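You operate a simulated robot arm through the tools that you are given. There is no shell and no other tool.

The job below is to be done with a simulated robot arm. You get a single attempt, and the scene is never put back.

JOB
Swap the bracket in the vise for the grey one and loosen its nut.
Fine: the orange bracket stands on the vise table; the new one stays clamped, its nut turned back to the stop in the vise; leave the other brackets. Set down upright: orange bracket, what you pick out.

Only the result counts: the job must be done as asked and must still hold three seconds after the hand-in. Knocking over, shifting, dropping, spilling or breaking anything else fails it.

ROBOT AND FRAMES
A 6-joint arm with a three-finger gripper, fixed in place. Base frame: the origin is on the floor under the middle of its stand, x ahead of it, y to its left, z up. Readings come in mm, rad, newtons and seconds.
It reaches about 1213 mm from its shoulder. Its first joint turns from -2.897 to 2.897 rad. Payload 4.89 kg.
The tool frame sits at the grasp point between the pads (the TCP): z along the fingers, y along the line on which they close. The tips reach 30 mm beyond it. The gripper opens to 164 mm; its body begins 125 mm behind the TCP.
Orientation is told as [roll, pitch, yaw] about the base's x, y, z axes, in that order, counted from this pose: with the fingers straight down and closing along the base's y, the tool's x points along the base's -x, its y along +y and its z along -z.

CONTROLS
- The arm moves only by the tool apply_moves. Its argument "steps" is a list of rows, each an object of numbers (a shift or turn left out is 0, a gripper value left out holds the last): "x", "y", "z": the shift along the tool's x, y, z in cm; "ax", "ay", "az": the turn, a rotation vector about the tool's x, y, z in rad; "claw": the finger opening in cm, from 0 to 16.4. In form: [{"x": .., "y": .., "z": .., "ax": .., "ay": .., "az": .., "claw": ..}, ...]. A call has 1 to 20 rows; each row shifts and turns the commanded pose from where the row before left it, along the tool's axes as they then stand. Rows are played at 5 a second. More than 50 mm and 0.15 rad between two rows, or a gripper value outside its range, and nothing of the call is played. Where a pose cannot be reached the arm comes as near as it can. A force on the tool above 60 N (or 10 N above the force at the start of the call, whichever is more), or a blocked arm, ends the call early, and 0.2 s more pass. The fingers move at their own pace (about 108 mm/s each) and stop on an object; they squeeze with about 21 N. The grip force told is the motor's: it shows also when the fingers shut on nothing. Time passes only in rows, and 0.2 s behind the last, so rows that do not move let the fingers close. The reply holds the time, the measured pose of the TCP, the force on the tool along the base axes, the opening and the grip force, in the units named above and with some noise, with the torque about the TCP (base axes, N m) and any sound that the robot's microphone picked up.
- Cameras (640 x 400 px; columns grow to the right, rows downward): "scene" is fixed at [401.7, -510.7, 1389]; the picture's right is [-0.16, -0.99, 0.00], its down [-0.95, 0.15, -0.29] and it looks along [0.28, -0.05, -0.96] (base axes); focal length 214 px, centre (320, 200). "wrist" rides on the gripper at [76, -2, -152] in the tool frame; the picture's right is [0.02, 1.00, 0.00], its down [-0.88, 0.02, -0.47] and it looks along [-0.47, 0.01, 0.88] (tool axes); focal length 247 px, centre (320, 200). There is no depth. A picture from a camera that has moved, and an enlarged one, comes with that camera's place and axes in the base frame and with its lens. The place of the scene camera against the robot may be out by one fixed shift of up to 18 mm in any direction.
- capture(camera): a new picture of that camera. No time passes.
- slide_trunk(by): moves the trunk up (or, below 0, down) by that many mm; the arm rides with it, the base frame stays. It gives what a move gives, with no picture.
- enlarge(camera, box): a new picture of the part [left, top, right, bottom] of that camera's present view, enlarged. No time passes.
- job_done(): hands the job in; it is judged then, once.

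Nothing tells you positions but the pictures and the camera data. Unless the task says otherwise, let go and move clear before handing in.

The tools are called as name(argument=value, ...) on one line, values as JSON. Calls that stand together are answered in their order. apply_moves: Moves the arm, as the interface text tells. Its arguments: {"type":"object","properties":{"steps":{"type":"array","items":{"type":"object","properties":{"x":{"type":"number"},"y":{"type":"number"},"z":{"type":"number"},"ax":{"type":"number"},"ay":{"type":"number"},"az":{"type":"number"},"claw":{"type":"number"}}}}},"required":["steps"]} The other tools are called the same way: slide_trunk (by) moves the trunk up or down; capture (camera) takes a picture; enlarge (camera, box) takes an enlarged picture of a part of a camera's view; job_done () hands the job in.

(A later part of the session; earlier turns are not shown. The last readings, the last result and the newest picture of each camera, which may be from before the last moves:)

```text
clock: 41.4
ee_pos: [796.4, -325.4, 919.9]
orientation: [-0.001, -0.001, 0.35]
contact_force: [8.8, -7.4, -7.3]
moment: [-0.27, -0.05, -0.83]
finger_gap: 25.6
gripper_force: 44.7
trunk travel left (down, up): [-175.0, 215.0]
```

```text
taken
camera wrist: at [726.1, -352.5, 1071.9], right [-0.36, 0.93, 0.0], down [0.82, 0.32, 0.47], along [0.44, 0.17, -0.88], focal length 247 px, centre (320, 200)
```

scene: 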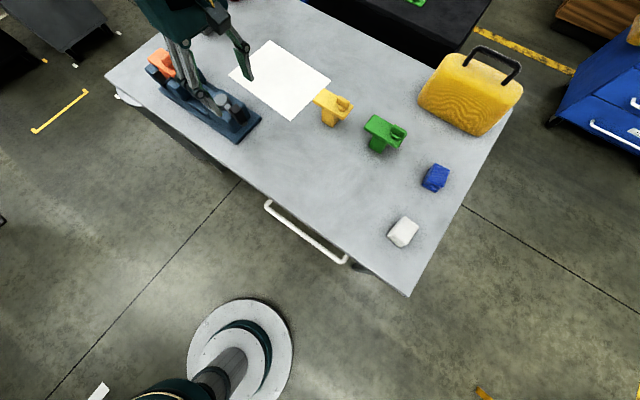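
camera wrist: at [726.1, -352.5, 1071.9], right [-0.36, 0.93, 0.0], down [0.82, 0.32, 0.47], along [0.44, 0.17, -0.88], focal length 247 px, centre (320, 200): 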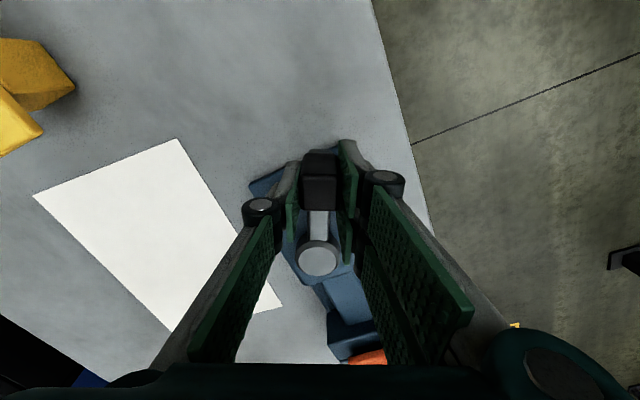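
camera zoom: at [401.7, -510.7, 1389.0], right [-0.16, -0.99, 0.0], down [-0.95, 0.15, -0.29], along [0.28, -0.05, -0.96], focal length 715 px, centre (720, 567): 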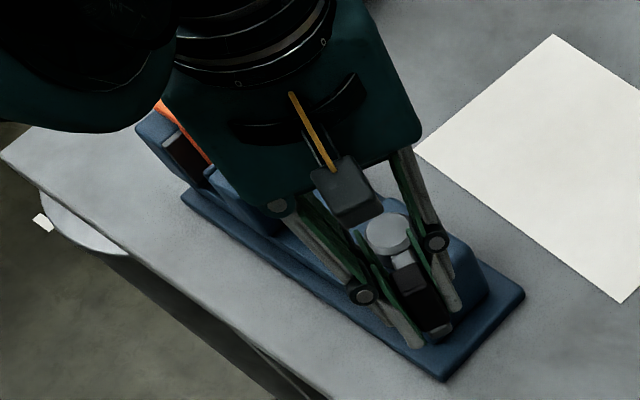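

apply_moves(steps=[{"x": -0.04, "y": 0.88, "az": 0.1}, {"x": -0.04, "y": 0.88, "az": 0.1}, {"x": -0.04, "y": 0.88, "az": 0.1}, {"x": -0.04, "y": 0.88, "az": 0.1}, {}])

capture(camera="wrist")

```text
clock: 42.6
ee_pos: [791.8, -290.9, 921.1]
orientation: [0.001, 0.0, -0.051]
contact_force: [34.8, -15.7, 12.7]
moment: [-0.53, -1.11, -1.03]
finger_gap: 26.0
gripper_force: 45.4
trunk travel left (down, up): [-175.0, 215.0]
```

```text
taken
camera wrist: at [715.7, -287.8, 1071.9], right [0.03, 1.0, 0.0], down [0.88, -0.03, 0.47], along [0.47, -0.01, -0.88], focal length 247 px, centre (320, 200)
```

wrist: 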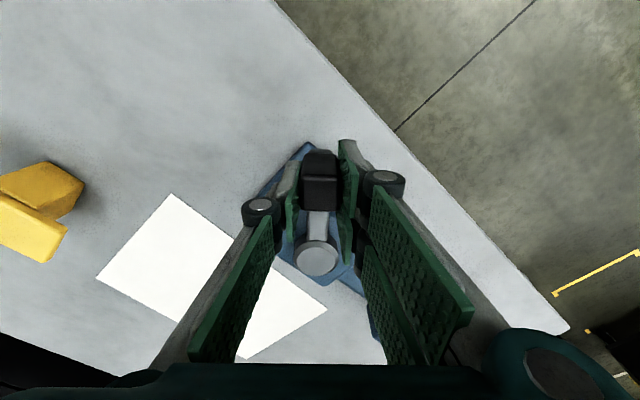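

apply_moves(steps=[{"x": -0.35}, {}])

```text
clock: 43.2
ee_pos: [792.0, -290.7, 920.2]
orientation: [0.0, 0.006, -0.05]
contact_force: [-14.3, -9.0, -3.5]
moment: [-0.19, 0.8, -0.9]
finger_gap: 26.1
gripper_force: 44.6
trunk travel left (down, up): [-175.0, 215.0]
```

apply_moves(steps=[{"x": 0.05, "y": 0.82, "az": 0.1}, {"x": -0.04, "y": 0.82, "az": 0.1}, {}])

capture(camera="wrist")

```text
clock: 44.0
ee_pos: [793.7, -274.6, 921.3]
orientation: [-0.001, 0.0, -0.251]
contact_force: [-29.3, -6.1, -19.8]
moment: [-0.31, 0.7, -1.17]
finger_gap: 26.2
gripper_force: 45.1
trunk travel left (down, up): [-175.0, 215.0]
```

```text
taken
camera wrist: at [720.8, -256.3, 1072.0], right [0.23, 0.97, 0.0], down [0.86, -0.2, 0.47], along [0.46, -0.11, -0.88], focal length 247 px, centre (320, 200)
```

wrist: 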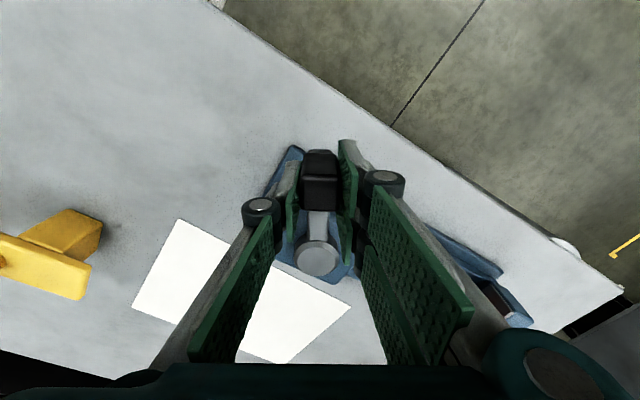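

apply_moves(steps=[{"x": 0.15, "y": 0.85, "az": 0.1}, {"x": -0.04, "y": 0.85, "az": 0.1}, {}])

enlarge(camera="scene", box=[130, 30, 270, 150])

```text
clock: 44.8
ee_pos: [801.0, -259.1, 920.2]
orientation: [0.001, 0.0, -0.45]
contact_force: [5.1, -13.2, -4.8]
moment: [-0.48, -0.48, -0.86]
finger_gap: 25.8
gripper_force: 44.6
trunk travel left (down, up): [-175.0, 215.0]
```

```text
3.33 times, centred on (200, 90) of scene
camera zoom: at [401.7, -510.7, 1389.0], right [-0.16, -0.99, 0.0], down [-0.95, 0.15, -0.29], along [0.28, -0.05, -0.96], focal length 715 px, centre (720, 567)
```

zoom: 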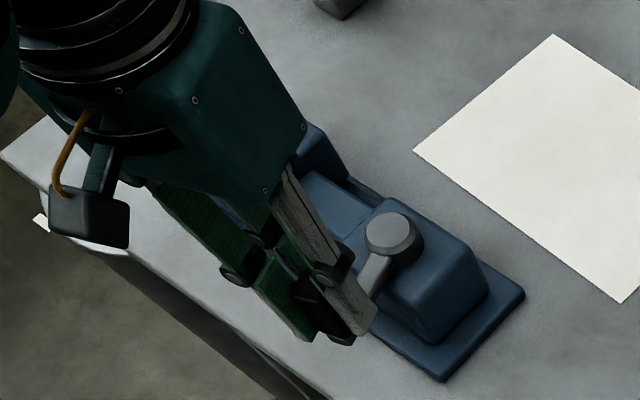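

The jaw is retracting towards the lever, so clockwise is opening. I'll continue to the lever's stop.

apply_moves(steps=[{"x": -0.04, "y": 0.85, "az": 0.1}, {"x": -0.04, "y": 0.85, "az": 0.1}, {"x": -0.04, "y": 0.85, "az": 0.1}, {}])

```text
clock: 45.8
ee_pos: [814.0, -239.1, 919.7]
orientation: [0.001, -0.001, -0.749]
contact_force: [22.4, -25.6, 6.3]
moment: [-0.77, -0.72, -0.55]
finger_gap: 25.6
gripper_force: 45.2
trunk travel left (down, up): [-175.0, 215.0]
```

apply_moves(steps=[{"x": -0.28, "y": 0.83, "az": 0.1}, {"x": -0.05, "y": 0.83, "az": 0.1}, {}])

capture(camera="wrist")

```text
clock: 46.3
ee_pos: [816.4, -236.7, 920.5]
orientation: [-0.009, 0.003, -0.884]
contact_force: [-12.6, -14.0, 2.8]
moment: [-0.25, 0.3, 0.27]
finger_gap: 27.8
gripper_force: 9.1
trunk travel left (down, up): [-175.0, 215.0]
stopped in row 2: the force on the tool passed its limit at 74 N (the readings are from after the stop); the commanded pose is now the measured one
```

```text
taken
camera wrist: at [768.9, -177.6, 1072.1], right [0.76, 0.65, -0.01], down [0.58, -0.67, 0.47], along [0.3, -0.36, -0.88], focal length 247 px, centre (320, 200)
```

wrist: 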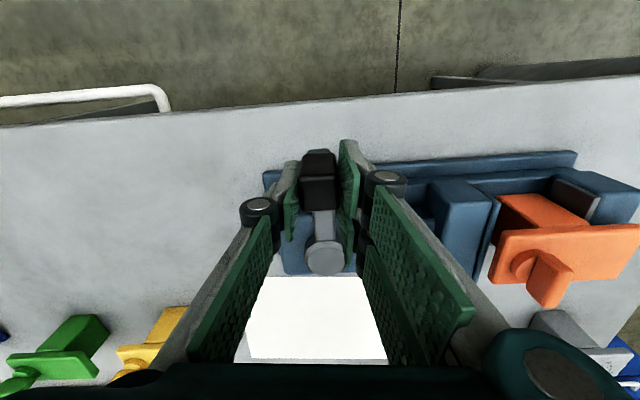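

The lever reached its stop at ~90° from the vise axis and the jaws have opened. I'll release the knob, rise, and check the bracket and vise.

apply_moves(steps=[{"claw": 6}, {"claw": 7}, {}, {"z": -4}, {"z": -4}, {"z": -4}, {}])

capture(camera="wrist")

enlarge(camera="scene", box=[130, 30, 270, 150])

```text
clock: 47.9
ee_pos: [818.9, -235.0, 1038.8]
orientation: [-0.008, 0.0, -0.882]
contact_force: [-0.2, 0.6, 0.3]
moment: [0.0, -0.09, -0.02]
finger_gap: 70.3
gripper_force: 0.1
trunk travel left (down, up): [-175.0, 215.0]
```

```text
taken
camera wrist: at [770.9, -175.9, 1192.2], right [0.76, 0.65, -0.01], down [0.58, -0.67, 0.47], along [0.3, -0.36, -0.88], focal length 247 px, centre (320, 200)
```

wrist: 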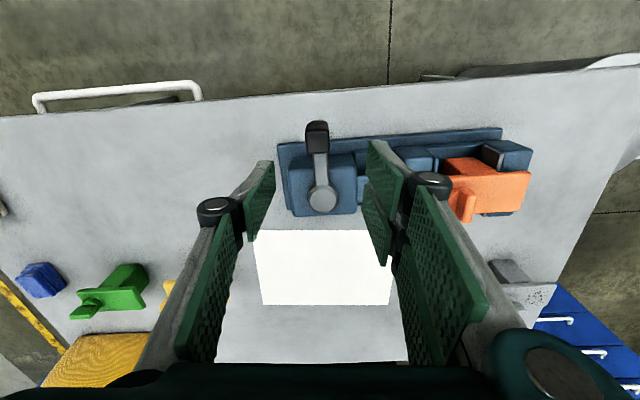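

```text
3.33 times, centred on (200, 90) of scene
camera zoom: at [401.7, -510.7, 1389.0], right [-0.16, -0.99, 0.0], down [-0.95, 0.15, -0.29], along [0.28, -0.05, -0.96], focal length 715 px, centre (720, 567)
```

zoom: 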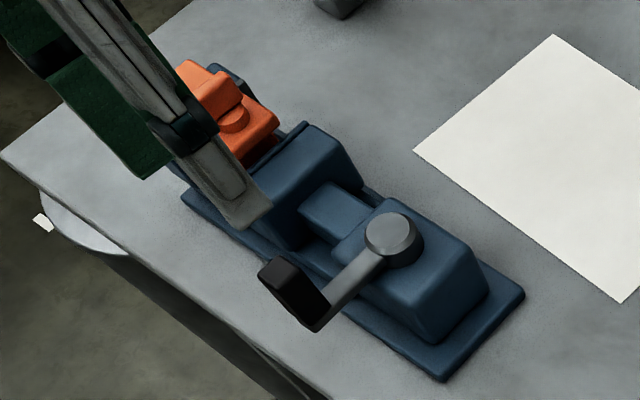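

The jaws are open, the vise has not moved, and the orange bracket still stands. Next I rotate to the vise axis and move above the orange bracket.

apply_moves(steps=[{"az": -0.138, "claw": 10}, {"az": -0.138}, {"az": -0.138}, {"az": -0.138}, {"az": -0.138}, {"az": -0.138}, {"az": -0.138}, {"az": -0.138}, {"az": -0.138}, {"az": -0.138}, {"az": -0.138}, {"az": -0.136}, {"x": -3.93, "y": -1.73}, {"x": -3.93, "y": -1.73}, {"x": -3.93, "y": -1.73}, {"x": -3.93, "y": -1.73}, {"x": -3.93, "y": -1.73}, {}])

capture(camera="wrist")

enlarge(camera="wrist", box=[240, 80, 400, 240])

```text
clock: 51.7
ee_pos: [1022.6, -158.4, 1038.1]
orientation: [0.004, 0.008, 0.771]
contact_force: [1.1, -0.1, -0.7]
moment: [0.0, 0.09, 0.01]
finger_gap: 99.9
gripper_force: 0.1
trunk travel left (down, up): [-175.0, 215.0]
```

```text
taken
camera wrist: at [970.5, -212.4, 1190.1], right [-0.71, 0.7, 0.0], down [0.62, 0.63, 0.47], along [0.32, 0.33, -0.88], focal length 247 px, centre (320, 200)
```

wrist: 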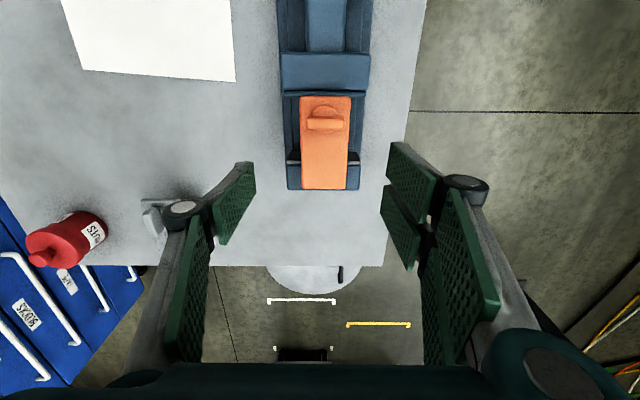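

```text
2.50 times, centred on (320, 160) of wrist
camera zoom: at [970.5, -212.4, 1190.1], right [-0.71, 0.7, 0.0], down [0.62, 0.63, 0.47], along [0.32, 0.33, -0.88], focal length 617 px, centre (320, 300)
```

zoom: 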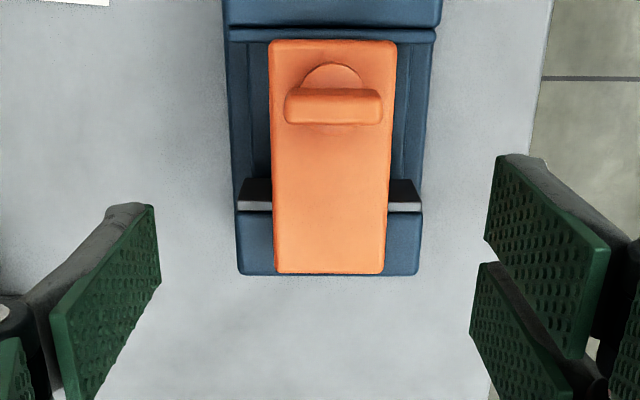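

apply_moves(steps=[{"x": -0.5, "y": 0.43, "z": 3, "claw": 8.5}, {"z": 3}, {"z": 3}, {"z": 1.5}, {}])

capture(camera="wrist")

enlarge(camera="wrist", box=[220, 120, 420, 260])

```text
clock: 52.9
ee_pos: [1021.5, -153.0, 931.2]
orientation: [0.003, 0.01, 0.771]
contact_force: [-0.1, 0.7, -1.2]
moment: [-0.01, 0.07, -0.02]
finger_gap: 85.0
gripper_force: 0.1
trunk travel left (down, up): [-175.0, 215.0]
```

```text
taken
camera wrist: at [969.4, -206.0, 1084.3], right [-0.71, 0.7, 0.0], down [0.62, 0.63, 0.47], along [0.32, 0.33, -0.88], focal length 247 px, centre (320, 200)
```

wrist: 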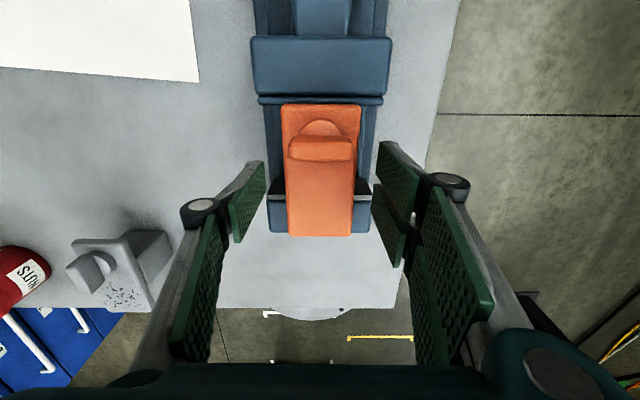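

```text
2.86 times, centred on (320, 190) of wrist
camera zoom: at [969.4, -206.0, 1084.3], right [-0.71, 0.7, 0.0], down [0.62, 0.63, 0.47], along [0.32, 0.33, -0.88], focal length 706 px, centre (320, 229)
```

zoom: 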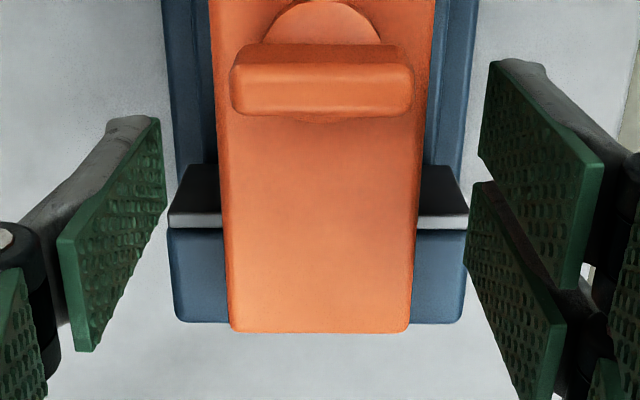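

The gripper is centred over the orange plate (top ≈ z 908). Lowering ~11 mm so tips are just below the plate but above the jaws, then closing.

apply_moves(steps=[{"z": 1.1, "y": -0.1}, {}, {"claw": 7}, {"claw": 6}, {"claw": 5}, {"claw": 4.5}, {}, {}])

enlarge(camera="wrist", box=[220, 100, 420, 260])

```text
clock: 54.7
ee_pos: [1021.4, -153.3, 921.9]
orientation: [0.004, 0.007, 0.773]
contact_force: [-1.6, -0.4, -1.2]
moment: [-0.03, 0.06, 0.1]
finger_gap: 55.7
gripper_force: 21.4
trunk travel left (down, up): [-175.0, 215.0]
```

```text
2.50 times, centred on (320, 180) of wrist
camera zoom: at [969.5, -206.5, 1073.8], right [-0.71, 0.7, 0.0], down [0.62, 0.63, 0.47], along [0.32, 0.33, -0.88], focal length 617 px, centre (320, 250)
```

zoom: 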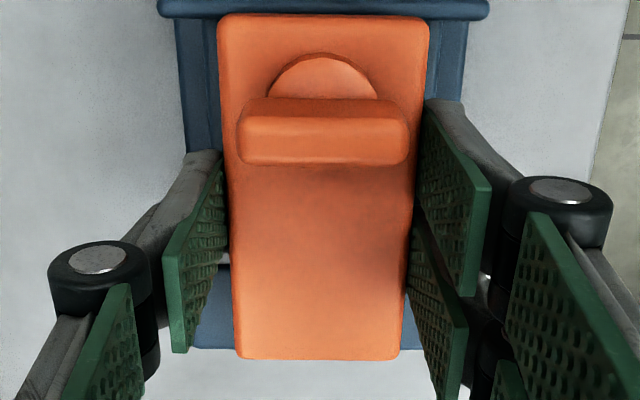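

apply_moves(steps=[{"claw": 3.0}, {}, {"z": -1}, {"z": -1}, {}])

capture(camera="wrist")

```text
clock: 55.9
ee_pos: [1021.0, -153.5, 942.1]
orientation: [0.002, 0.008, 0.771]
contact_force: [1.0, 0.4, -1.2]
moment: [0.0, 0.05, 0.0]
finger_gap: 30.0
gripper_force: 0.1
trunk travel left (down, up): [-175.0, 215.0]
```

```text
taken
camera wrist: at [969.2, -206.4, 1094.2], right [-0.71, 0.7, 0.0], down [0.62, 0.63, 0.47], along [0.32, 0.33, -0.88], focal length 247 px, centre (320, 200)
```

wrist: 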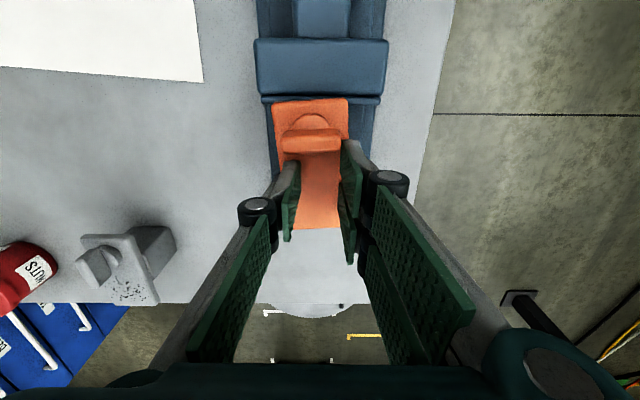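

The fingers slipped off the plate (gap 30 mm now), so the grip was too shallow. Let me check the bracket's state.

enlarge(camera="wrist", box=[240, 60, 400, 250])

apply_moves(steps=[{"z": -4, "claw": 8.5}, {"z": -4}, {"z": -2}, {}])

capture(camera="wrist")

enlarge(camera="wrist", box=[240, 80, 400, 240])

```text
2.11 times, centred on (320, 155) of wrist
camera zoom: at [969.2, -206.4, 1094.2], right [-0.71, 0.7, 0.0], down [0.62, 0.63, 0.47], along [0.32, 0.33, -0.88], focal length 520 px, centre (320, 295)
```

zoom: 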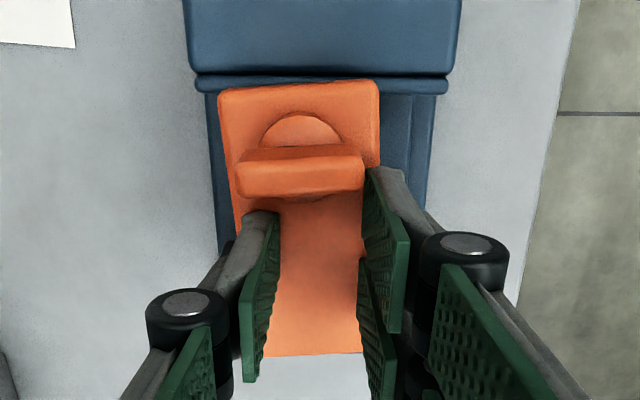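

```text
clock: 56.9
ee_pos: [1021.3, -153.3, 1042.0]
orientation: [0.003, 0.01, 0.772]
contact_force: [-0.9, -0.7, 1.8]
moment: [0.0, -0.07, -0.01]
finger_gap: 85.2
gripper_force: 0.1
trunk travel left (down, up): [-175.0, 215.0]
```

```text
taken
camera wrist: at [969.5, -206.2, 1194.6], right [-0.71, 0.7, 0.0], down [0.62, 0.63, 0.47], along [0.33, 0.33, -0.88], focal length 247 px, centre (320, 200)
```

wrist: 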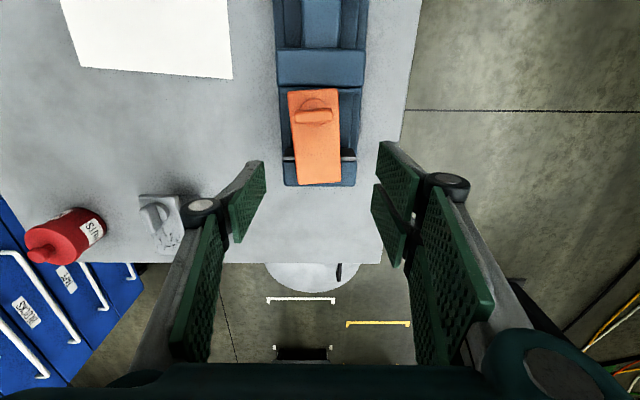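

```text
2.50 times, centred on (320, 160) of wrist
camera zoom: at [969.5, -206.2, 1194.6], right [-0.71, 0.7, 0.0], down [0.62, 0.63, 0.47], along [0.33, 0.33, -0.88], focal length 617 px, centre (320, 300)
```

zoom: 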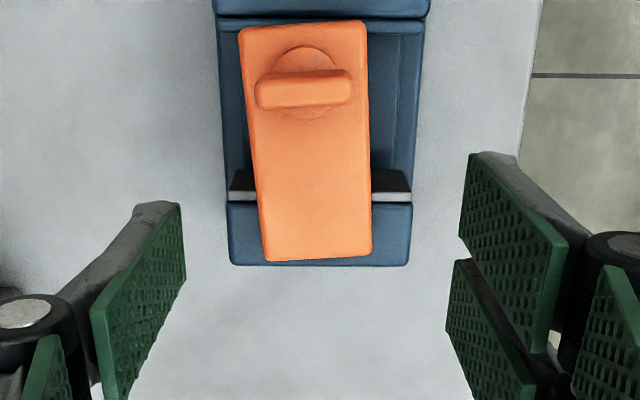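

The bracket slipped but still stands in the open vise, yawed ~+4°. The open jaw gap (~86 mm) lets the fingers go deeper between the jaws, so I'll realign to the bracket (yaw 0.859) and grip deeper.

apply_moves(steps=[{"az": -0.087}, {"x": 0.69, "y": -0.46, "z": 3}, {"z": 4}, {"z": 3.5}, {}])

capture(camera="wrist")

enlarge(camera="wrist", box=[220, 80, 420, 260])

```text
clock: 58.1
ee_pos: [1020.5, -161.7, 936.8]
orientation: [0.004, 0.007, 0.859]
contact_force: [0.5, -0.3, -0.3]
moment: [-0.01, 0.03, 0.01]
finger_gap: 84.9
gripper_force: 0.1
trunk travel left (down, up): [-175.0, 215.0]
```

```text
taken
camera wrist: at [973.7, -219.5, 1088.5], right [-0.77, 0.64, 0.0], down [0.56, 0.68, 0.47], along [0.29, 0.36, -0.88], focal length 247 px, centre (320, 200)
```

wrist: 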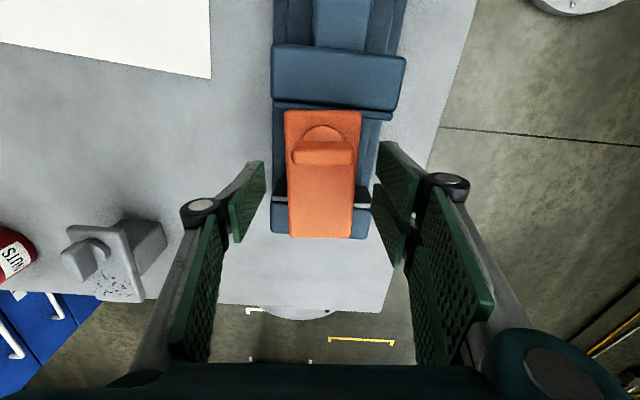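

```text
2.22 times, centred on (320, 170) of wrist
camera zoom: at [973.7, -219.5, 1088.5], right [-0.77, 0.64, 0.0], down [0.56, 0.68, 0.47], along [0.29, 0.36, -0.88], focal length 549 px, centre (320, 267)
```

zoom: 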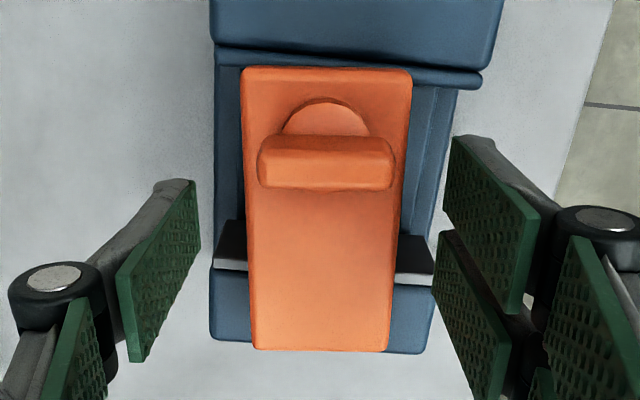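

apply_moves(steps=[{"z": 2}, {"z": 1.5}, {}, {"claw": 7}, {"claw": 6}, {"claw": 5}, {"claw": 4.5}, {}, {}])

enlarge(camera="wrist", box=[220, 80, 420, 260])

```text
clock: 60.1
ee_pos: [1020.3, -160.6, 901.9]
orientation: [0.004, 0.007, 0.859]
contact_force: [0.5, 0.5, -0.1]
moment: [0.02, -0.02, 0.04]
finger_gap: 55.5
gripper_force: 20.9
trunk travel left (down, up): [-175.0, 215.0]
```

```text
2.22 times, centred on (320, 170) of wrist
camera zoom: at [972.9, -219.3, 1054.2], right [-0.77, 0.64, 0.0], down [0.56, 0.68, 0.47], along [0.29, 0.36, -0.88], focal length 549 px, centre (320, 267)
```

zoom: 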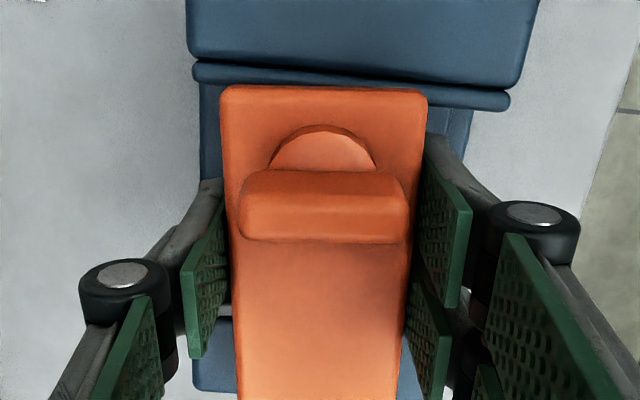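

apply_moves(steps=[{"z": -0.5}, {"z": -0.5}, {}])

apply_moves(steps=[{"z": -0.5}, {"z": -0.5}, {}])

enlarge(camera="wrist", box=[220, 80, 420, 260])

```text
clock: 60.9
ee_pos: [1020.0, -162.3, 911.8]
orientation: [0.003, 0.009, 0.858]
contact_force: [-1.1, -0.6, -3.2]
moment: [0.0, -0.03, 0.02]
finger_gap: 55.6
gripper_force: 21.2
trunk travel left (down, up): [-175.0, 215.0]
```

```text
clock: 61.7
ee_pos: [1020.4, -162.0, 921.8]
orientation: [0.004, 0.006, 0.86]
contact_force: [-0.2, -0.6, -3.9]
moment: [-0.02, 0.01, 0.02]
finger_gap: 55.7
gripper_force: 20.9
trunk travel left (down, up): [-175.0, 215.0]
```

```text
2.22 times, centred on (320, 170) of wrist
camera zoom: at [972.6, -220.0, 1074.2], right [-0.77, 0.64, 0.0], down [0.56, 0.68, 0.47], along [0.29, 0.36, -0.88], focal length 549 px, centre (320, 267)
```

zoom: 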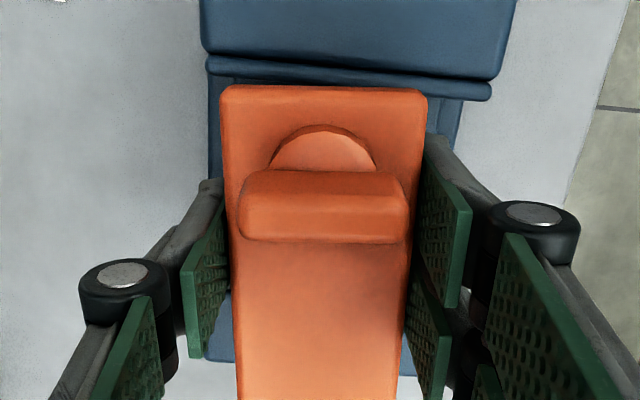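

The orange bracket is held securely now (≈4 N weight). I'll lift it clear of the jaws and carry it along the vise axis to a free spot beyond the vise near (1146,-33).

apply_moves(steps=[{"z": -1}, {"z": -1.5}, {"z": -2}, {"z": -2}, {"z": -1}, {}, {"x": -1.5, "y": -0.1}, {"x": -2.5, "y": -0.16}, {"x": -2.5, "y": -0.16}, {"x": -2.5, "y": -0.16}, {"x": -2.5, "y": -0.16}, {"x": -2.5, "y": -0.16}, {"x": -2.0, "y": -0.14}, {"x": -1.3, "y": -0.1}, {}])

capture(camera="wrist")

capture(camera="scene")

```text
clock: 64.9
ee_pos: [1142.6, -38.5, 996.2]
orientation: [0.003, 0.008, 0.86]
contact_force: [0.0, -0.2, -3.8]
moment: [-0.01, -0.01, 0.03]
finger_gap: 55.5
gripper_force: 20.5
trunk travel left (down, up): [-175.0, 215.0]
```

```text
taken
camera wrist: at [1095.5, -96.1, 1148.1], right [-0.77, 0.64, 0.0], down [0.56, 0.68, 0.47], along [0.29, 0.36, -0.88], focal length 247 px, centre (320, 200)
```

wrist: 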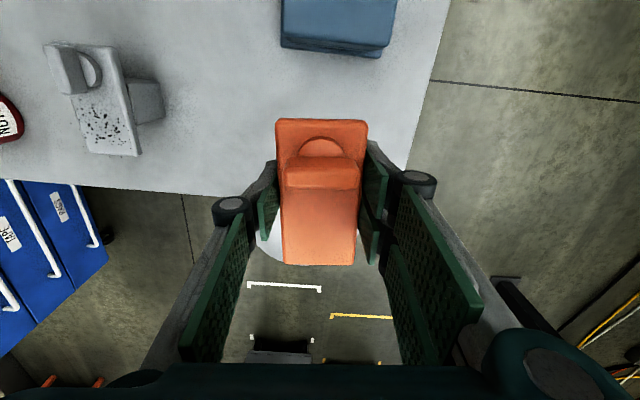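

```text
taken
```

scene: 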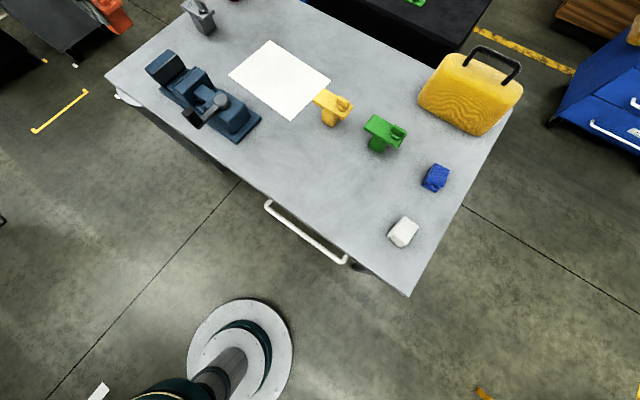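

The orange is above a free table area, ~50 mm inside the far edge. Lowering; then slow steps until contact.

apply_moves(steps=[{"z": 2}, {"z": 3}, {"z": 3}, {"z": 2}, {"z": 1}, {}])

apply_moves(steps=[{"z": 0.4}, {"z": 0.4}, {"z": 0.3}, {}])

```text
clock: 66.3
ee_pos: [1140.9, -38.7, 885.4]
orientation: [0.003, 0.01, 0.858]
contact_force: [0.2, -0.4, -3.1]
moment: [-0.04, -0.01, 0.0]
finger_gap: 55.8
gripper_force: 21.0
trunk travel left (down, up): [-175.0, 215.0]
```

```text
clock: 67.3
ee_pos: [1140.5, -38.9, 875.9]
orientation: [0.004, 0.007, 0.858]
contact_force: [-0.4, -0.7, -3.1]
moment: [-0.03, 0.01, -0.01]
finger_gap: 55.8
gripper_force: 21.1
trunk travel left (down, up): [-175.0, 215.0]
```

apply_moves(steps=[{"z": 0.3}, {"z": 0.2}, {}])

apply_moves(steps=[{"z": 0.2}, {"z": 0.2}, {}])

```text
clock: 68.1
ee_pos: [1141.3, -39.2, 869.5]
orientation: [0.003, 0.008, 0.858]
contact_force: [1.0, 0.4, -3.1]
moment: [0.0, 0.01, 0.01]
finger_gap: 55.6
gripper_force: 21.4
trunk travel left (down, up): [-175.0, 215.0]
```

```text
clock: 68.9
ee_pos: [1141.1, -37.0, 867.5]
orientation: [0.002, 0.007, 0.859]
contact_force: [7.1, 1.1, 16.0]
moment: [-0.03, -0.3, 0.06]
finger_gap: 55.7
gripper_force: 21.2
trunk travel left (down, up): [-175.0, 215.0]
```

Contact with the table at TCP z≈868 (so the vise bed is ~34 mm above the table). Easing off and releasing.

apply_moves(steps=[{"z": -0.1}, {}, {"claw": 6.2}, {"claw": 7.5}, {"claw": 8.5}, {}, {"z": -2}, {"z": -4}, {"z": -4}, {"z": -3}, {}])

capture(camera="wrist")

enlarge(camera="scene", box=[90, 0, 250, 130])

```text
clock: 71.3
ee_pos: [1142.9, -37.5, 998.0]
orientation: [0.004, 0.008, 0.858]
contact_force: [-0.5, -0.3, 0.9]
moment: [0.01, -0.07, 0.03]
finger_gap: 85.0
gripper_force: 0.1
trunk travel left (down, up): [-175.0, 215.0]
```

```text
taken
camera wrist: at [1094.6, -95.0, 1149.6], right [-0.77, 0.64, 0.0], down [0.56, 0.68, 0.47], along [0.29, 0.36, -0.88], focal length 247 px, centre (320, 200)
```

wrist: 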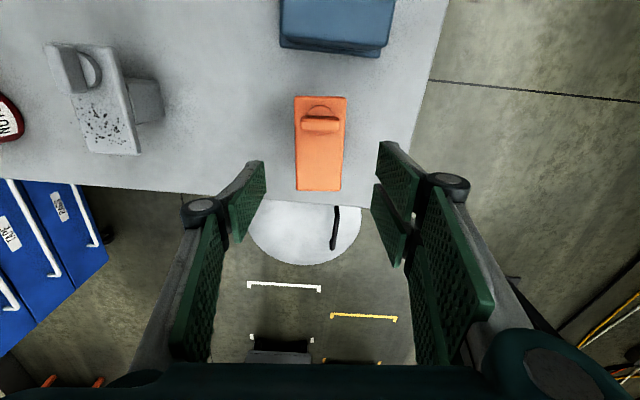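

```text
3.08 times, centred on (170, 65) of scene
camera zoom: at [401.7, -510.7, 1389.0], right [-0.16, -0.99, 0.0], down [-0.95, 0.15, -0.29], along [0.28, -0.05, -0.96], focal length 660 px, centre (782, 615)
```

zoom: 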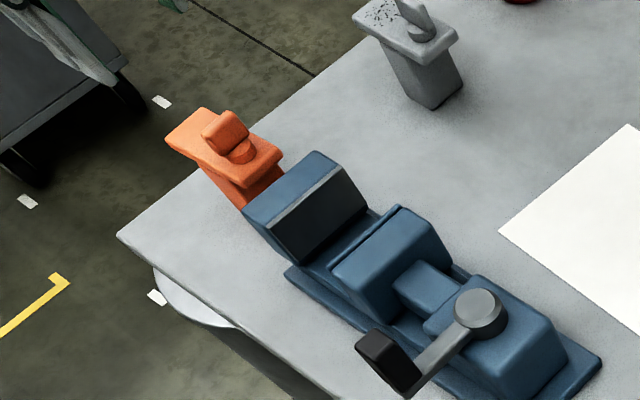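

The orange bracket stands upright on the table. Next is the grey one: centre ≈ (1290,-218), plate top ≈ 874, yaw ≈ 0.79. I'll pre-position, tilt the tool 0.5 rad forward (about the closing axis) for reach, then move out cautiously.

apply_moves(steps=[{"x": 2.95, "y": -2.78, "z": -0.6}, {"x": 2.95, "y": -2.78, "z": -0.6}, {"x": 2.95, "y": -2.78, "z": -0.6}, {"x": 2.95, "y": -2.78, "z": -0.6}, {"az": 0.068}, {"ay": -0.15}, {"ay": -0.15}, {"ay": -0.15}, {"ay": -0.05}, {}])

capture(camera="wrist")

```text
clock: 73.5
ee_pos: [1148.4, -200.8, 1021.4]
orientation: [0.003, -0.493, 0.79]
contact_force: [-0.6, -0.4, 0.4]
moment: [0.05, 0.0, 0.0]
finger_gap: 84.9
gripper_force: 0.0
trunk travel left (down, up): [-175.0, 215.0]
```

```text
taken
camera wrist: at [1053.1, -300.3, 1118.8], right [-0.72, 0.69, -0.01], down [0.38, 0.4, 0.83], along [0.58, 0.6, -0.55], focal length 247 px, centre (320, 200)
```

wrist: 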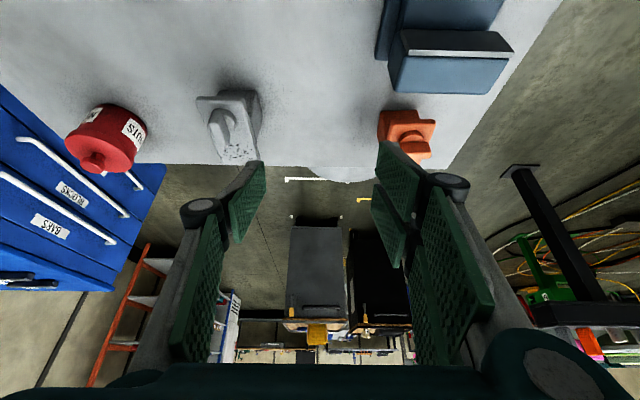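

enlarge(camera="wrist", box=[170, 60, 300, 180])

```text
3.33 times, centred on (235, 120) of wrist
camera zoom: at [1053.1, -300.3, 1118.8], right [-0.72, 0.69, -0.01], down [0.38, 0.4, 0.83], along [0.58, 0.6, -0.55], focal length 823 px, centre (603, 467)
```

zoom: 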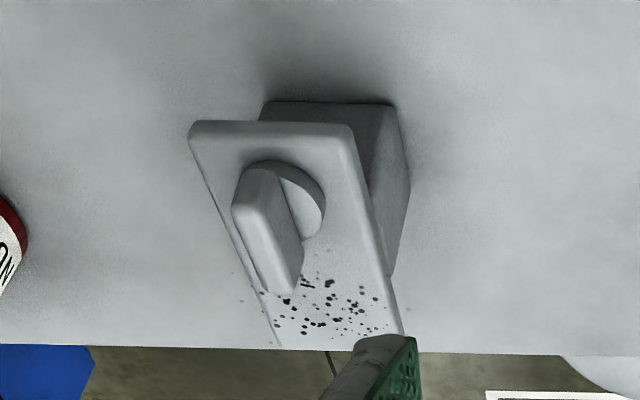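

apply_moves(steps=[{"x": -1.36, "y": -2.81, "z": 1.75}, {"x": -1.36, "y": -2.81, "z": 1.75}, {"x": -1.36, "y": -2.81, "z": 1.75}, {}])

capture(camera="wrist")

```text
clock: 74.5
ee_pos: [1253.4, -216.3, 994.0]
orientation: [0.002, -0.494, 0.788]
contact_force: [0.4, -0.1, -1.4]
moment: [0.07, 0.0, 0.04]
finger_gap: 84.9
gripper_force: 0.1
trunk travel left (down, up): [-175.0, 215.0]
```

```text
taken
camera wrist: at [1157.5, -316.2, 1091.7], right [-0.72, 0.69, -0.01], down [0.38, 0.4, 0.83], along [0.58, 0.6, -0.55], focal length 247 px, centre (320, 200)
```

wrist: 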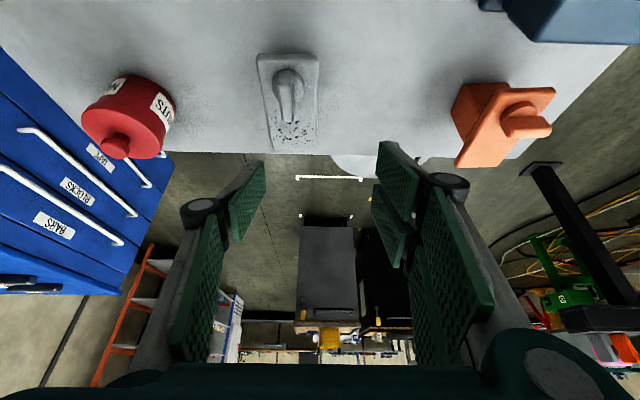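

apply_moves(steps=[{"x": 0.12, "y": -1.36, "z": 2.15}, {"x": 0.12, "y": -1.36, "z": 2.15}, {}])

capture(camera="wrist")

enlarge(camera="wrist", box=[220, 40, 420, 220])

```text
clock: 75.3
ee_pos: [1286.1, -223.3, 954.3]
orientation: [0.003, -0.491, 0.789]
contact_force: [-0.4, 0.3, -0.9]
moment: [0.04, 0.02, 0.01]
finger_gap: 84.7
gripper_force: 0.0
trunk travel left (down, up): [-175.0, 215.0]
```

```text
taken
camera wrist: at [1189.2, -322.3, 1052.0], right [-0.72, 0.69, -0.01], down [0.38, 0.4, 0.83], along [0.58, 0.6, -0.55], focal length 247 px, centre (320, 200)
```

wrist: 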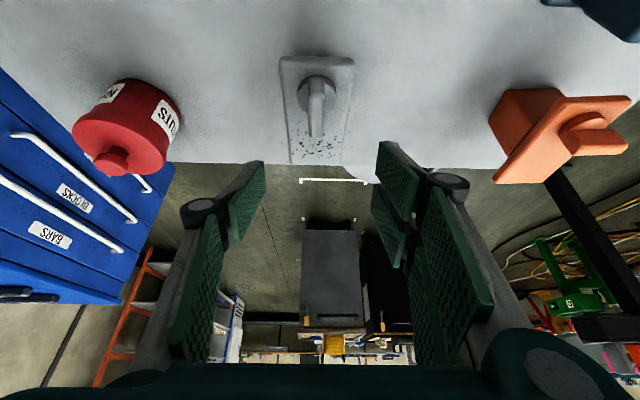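

```text
2.22 times, centred on (320, 130) of wrist
camera zoom: at [1189.2, -322.3, 1052.0], right [-0.72, 0.69, -0.01], down [0.38, 0.4, 0.83], along [0.58, 0.6, -0.55], focal length 549 px, centre (320, 356)
```

zoom: 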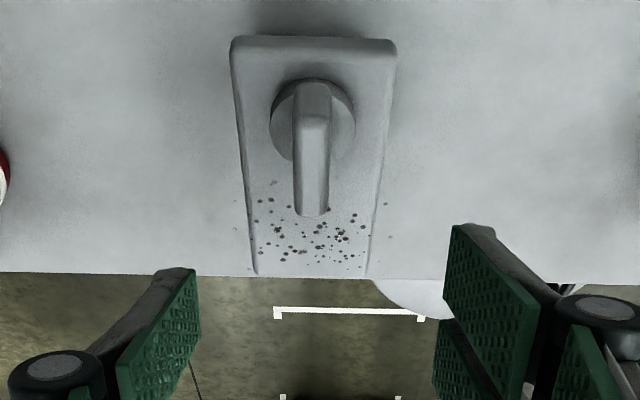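

The grey bracket is centred between the fingers and aligned. Descending straight down to grip depth (TCP z≈867).

apply_moves(steps=[{"x": 1.43, "z": 2.49}, {"x": 1.43, "z": 2.49}, {"x": 1.0, "z": 1.74}, {"x": 0.43, "z": 0.75}, {}])

capture(camera="wrist")

```text
clock: 76.5
ee_pos: [1282.3, -225.1, 869.0]
orientation: [0.004, -0.492, 0.79]
contact_force: [0.0, 0.2, 0.7]
moment: [0.0, -0.02, 0.02]
finger_gap: 84.8
gripper_force: 0.1
trunk travel left (down, up): [-175.0, 215.0]
```

```text
taken
camera wrist: at [1186.0, -324.3, 966.3], right [-0.72, 0.69, -0.01], down [0.38, 0.4, 0.83], along [0.58, 0.6, -0.55], focal length 247 px, centre (320, 200)
```

wrist: 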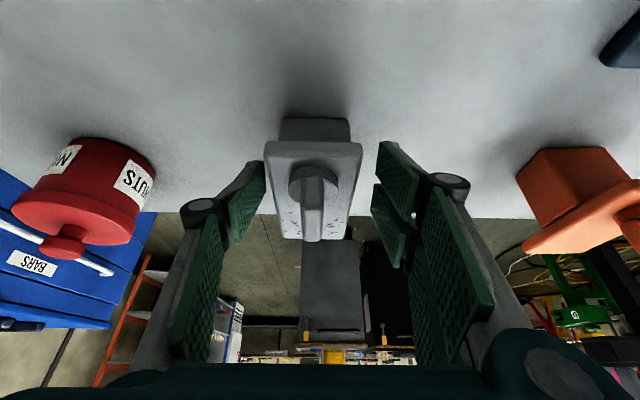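

apply_moves(steps=[{"claw": 7}, {"claw": 6}, {"claw": 5}, {"claw": 4.5}, {}, {}])

enlarge(camera="wrist", box=[220, 80, 420, 260])

```text
clock: 77.9
ee_pos: [1282.2, -224.5, 869.8]
orientation: [0.004, -0.491, 0.788]
contact_force: [-1.5, 0.2, 0.5]
moment: [-0.02, 0.0, 0.03]
finger_gap: 55.6
gripper_force: 21.1
trunk travel left (down, up): [-175.0, 215.0]
```

```text
2.22 times, centred on (320, 170) of wrist
camera zoom: at [1185.9, -324.2, 966.7], right [-0.72, 0.69, -0.01], down [0.38, 0.4, 0.83], along [0.58, 0.6, -0.55], focal length 549 px, centre (320, 267)
```

zoom: 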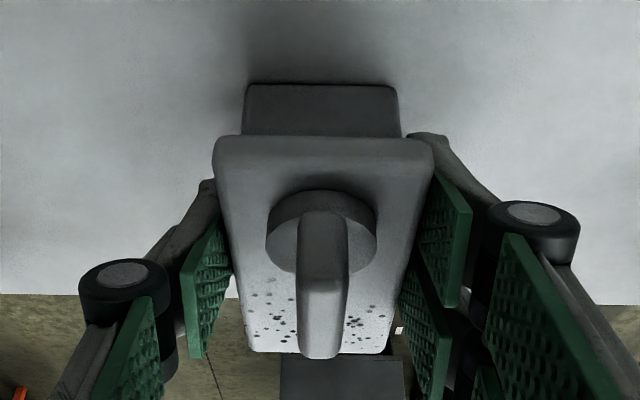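

apply_moves(steps=[{"x": -0.24, "z": -0.44}, {"x": -0.24, "z": -0.44}, {"x": -0.47, "z": -0.88}, {}])

enlarge(camera="wrist", box=[220, 80, 420, 260])

```text
clock: 78.9
ee_pos: [1282.7, -223.6, 889.3]
orientation: [0.004, -0.492, 0.788]
contact_force: [1.0, 0.3, -3.4]
moment: [-0.03, 0.04, 0.01]
finger_gap: 55.7
gripper_force: 20.9
trunk travel left (down, up): [-175.0, 215.0]
```

```text
2.22 times, centred on (320, 170) of wrist
camera zoom: at [1186.0, -323.7, 986.4], right [-0.72, 0.69, -0.01], down [0.38, 0.4, 0.83], along [0.58, 0.6, -0.55], focal length 549 px, centre (320, 267)
```

zoom: 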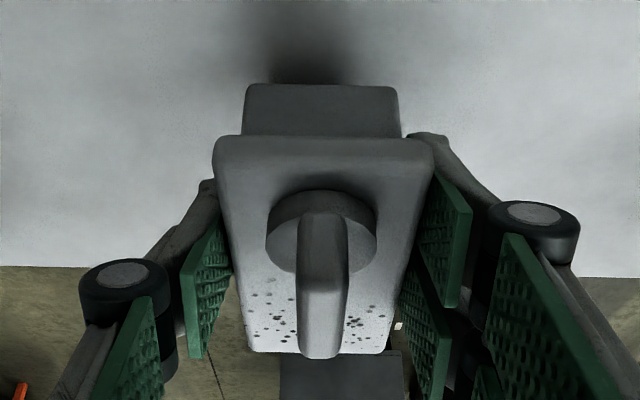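

The grey bracket is held firmly. I'll lift to z≈985, then carry it over the open vise.

apply_moves(steps=[{"x": -0.71, "z": -1.32}, {"x": -0.94, "z": -1.76}, {"x": -0.94, "z": -1.76}, {"x": -0.94, "z": -1.76}, {"x": -0.94, "z": -1.76}, {}, {"x": 0.8, "y": 1.47, "z": -0.43}, {"x": 1.6, "y": 2.94, "z": -0.86}, {"x": 1.6, "y": 2.94, "z": -0.86}, {"x": 1.6, "y": 2.94, "z": -0.86}, {"x": 1.6, "y": 2.94, "z": -0.86}, {"x": 1.6, "y": 2.94, "z": -0.86}, {"x": 1.6, "y": 2.94, "z": -0.86}, {"x": 1.6, "y": 2.94, "z": -0.86}, {"x": 0.8, "y": 1.47, "z": -0.43}, {"ax": 0.0076, "az": 0.0141}, {}])

capture(camera="wrist")

enlarge(camera="scene", box=[130, 30, 270, 150])

```text
clock: 82.5
ee_pos: [1014.1, -162.2, 984.8]
orientation: [0.004, -0.491, 0.772]
contact_force: [-0.3, 0.2, -3.6]
moment: [-0.03, 0.03, -0.02]
finger_gap: 55.8
gripper_force: 21.2
trunk travel left (down, up): [-175.0, 215.0]
```

```text
taken
camera wrist: at [915.4, -260.4, 1081.9], right [-0.71, 0.7, -0.01], down [0.38, 0.4, 0.83], along [0.59, 0.59, -0.55], focal length 247 px, centre (320, 200)
```

wrist: 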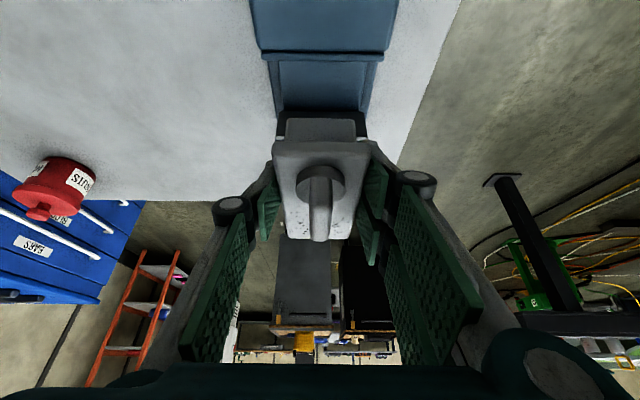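

```text
3.33 times, centred on (200, 90) of scene
camera zoom: at [401.7, -510.7, 1389.0], right [-0.16, -0.99, 0.0], down [-0.95, 0.15, -0.29], along [0.28, -0.05, -0.96], focal length 715 px, centre (720, 567)
```

zoom: 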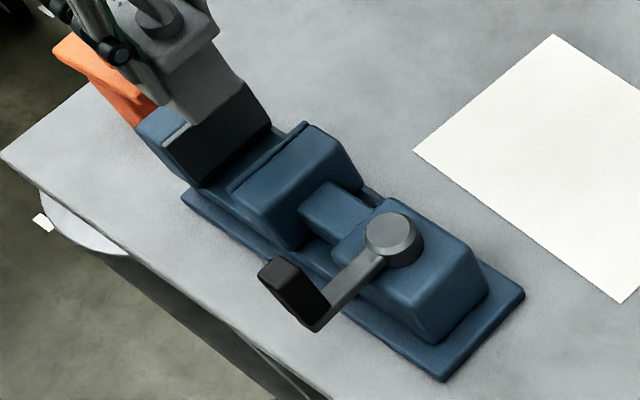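

enlarge(camera="wrist", box=[230, 20, 410, 180])

```text
2.50 times, centred on (320, 100) of wrist
camera zoom: at [915.4, -260.4, 1081.9], right [-0.71, 0.7, -0.01], down [0.38, 0.4, 0.83], along [0.59, 0.59, -0.55], focal length 617 px, centre (320, 450)
```

zoom: 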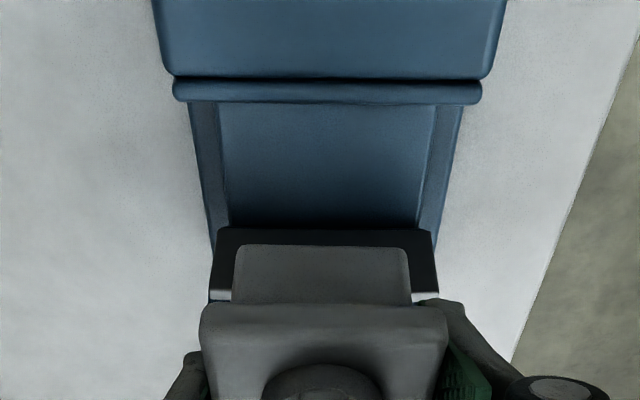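

The post is centred above the open jaw gap (about 10 mm clear of the fixed jaw, ~24 mm of the moving one). Lowering it in, with slow steps at the end until bed contact (expected TCP z≈904).

apply_moves(steps=[{"x": -0.26, "y": 0.15, "z": 0.14}, {"x": 0.71, "z": 1.32}, {"x": 0.71, "z": 1.32}, {"x": 0.71, "z": 1.32}, {}])

enlarge(camera="wrist", box=[230, 20, 410, 180])

```text
clock: 83.7
ee_pos: [1014.7, -159.0, 939.7]
orientation: [0.004, -0.493, 0.773]
contact_force: [4.4, -2.7, 15.8]
moment: [0.36, -0.53, -0.11]
finger_gap: 55.6
gripper_force: 21.4
trunk travel left (down, up): [-175.0, 215.0]
```

```text
2.50 times, centred on (320, 100) of wrist
camera zoom: at [916.2, -257.3, 1037.2], right [-0.71, 0.7, -0.01], down [0.38, 0.4, 0.83], along [0.59, 0.59, -0.55], focal length 617 px, centre (320, 450)
```

zoom: 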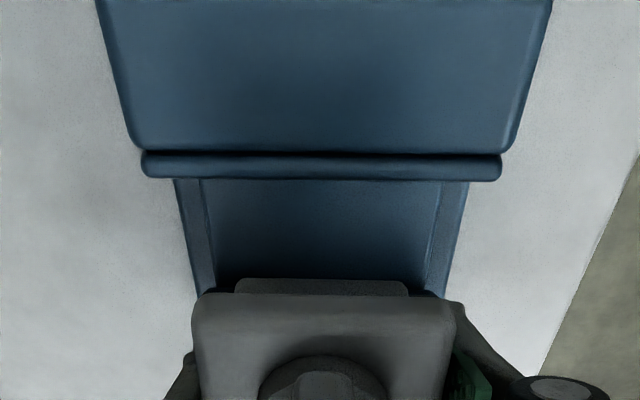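

Contact came early (z≈940): the far edge of the post probably touched the top of the fixed jaw. Raising to look.

apply_moves(steps=[{"x": -0.24, "z": -0.44}, {"x": -0.71, "z": -1.32}, {"x": -0.94, "z": -1.76}, {}])

capture(camera="wrist")

enlarge(camera="wrist", box=[230, 20, 410, 180])

enlarge(camera="scene", box=[110, 10, 230, 110])

```text
clock: 84.7
ee_pos: [1014.1, -159.6, 978.1]
orientation: [0.003, -0.492, 0.775]
contact_force: [-0.1, 0.7, -3.6]
moment: [-0.05, 0.02, -0.04]
finger_gap: 55.7
gripper_force: 20.5
trunk travel left (down, up): [-175.0, 215.0]
```

```text
taken
camera wrist: at [916.3, -257.4, 1077.0], right [-0.71, 0.7, -0.01], down [0.38, 0.4, 0.83], along [0.59, 0.59, -0.55], focal length 247 px, centre (320, 200)
```

wrist: 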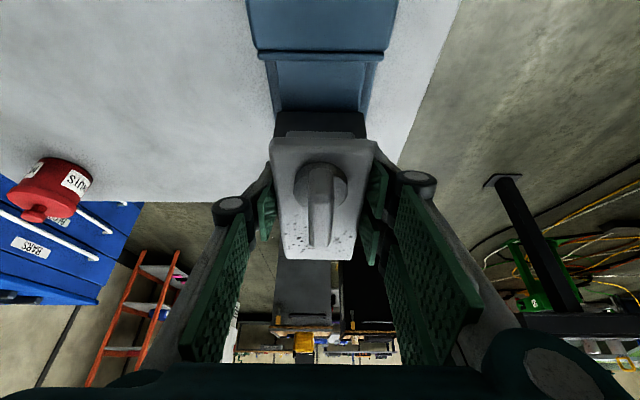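

```text
2.50 times, centred on (320, 100) of wrist
camera zoom: at [916.3, -257.4, 1077.0], right [-0.71, 0.7, -0.01], down [0.38, 0.4, 0.83], along [0.59, 0.59, -0.55], focal length 617 px, centre (320, 450)
```

zoom: 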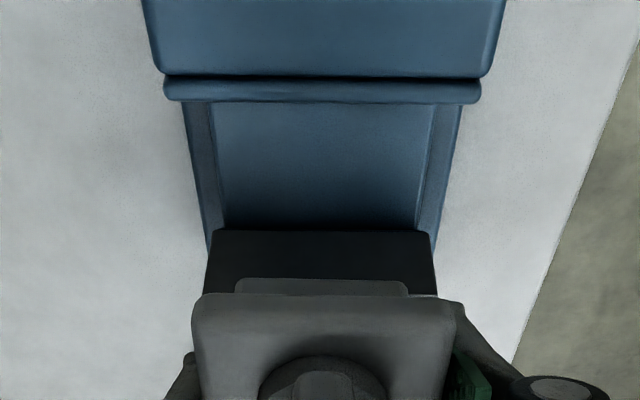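

```text
4.00 times, centred on (170, 60) of scene
camera zoom: at [401.7, -510.7, 1389.0], right [-0.16, -0.99, 0.0], down [-0.95, 0.15, -0.29], along [0.28, -0.05, -0.96], focal length 858 px, centre (920, 760)
```

zoom: 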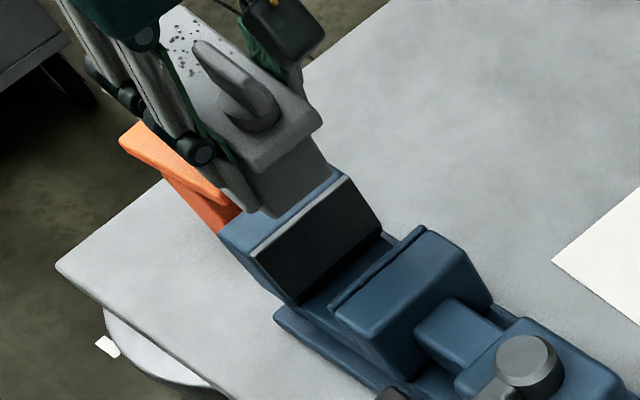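

enlarge(camera="wrist", box=[240, 110, 400, 290])

```text
2.22 times, centred on (320, 200) of wrist
camera zoom: at [916.3, -257.4, 1077.0], right [-0.71, 0.7, -0.01], down [0.38, 0.4, 0.83], along [0.59, 0.59, -0.55], focal length 549 px, centre (320, 200)
```

zoom: 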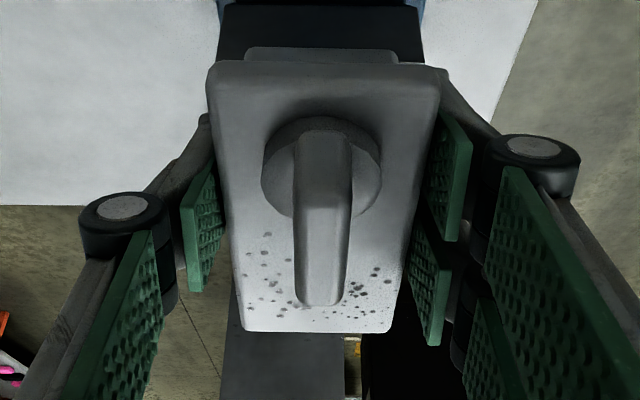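

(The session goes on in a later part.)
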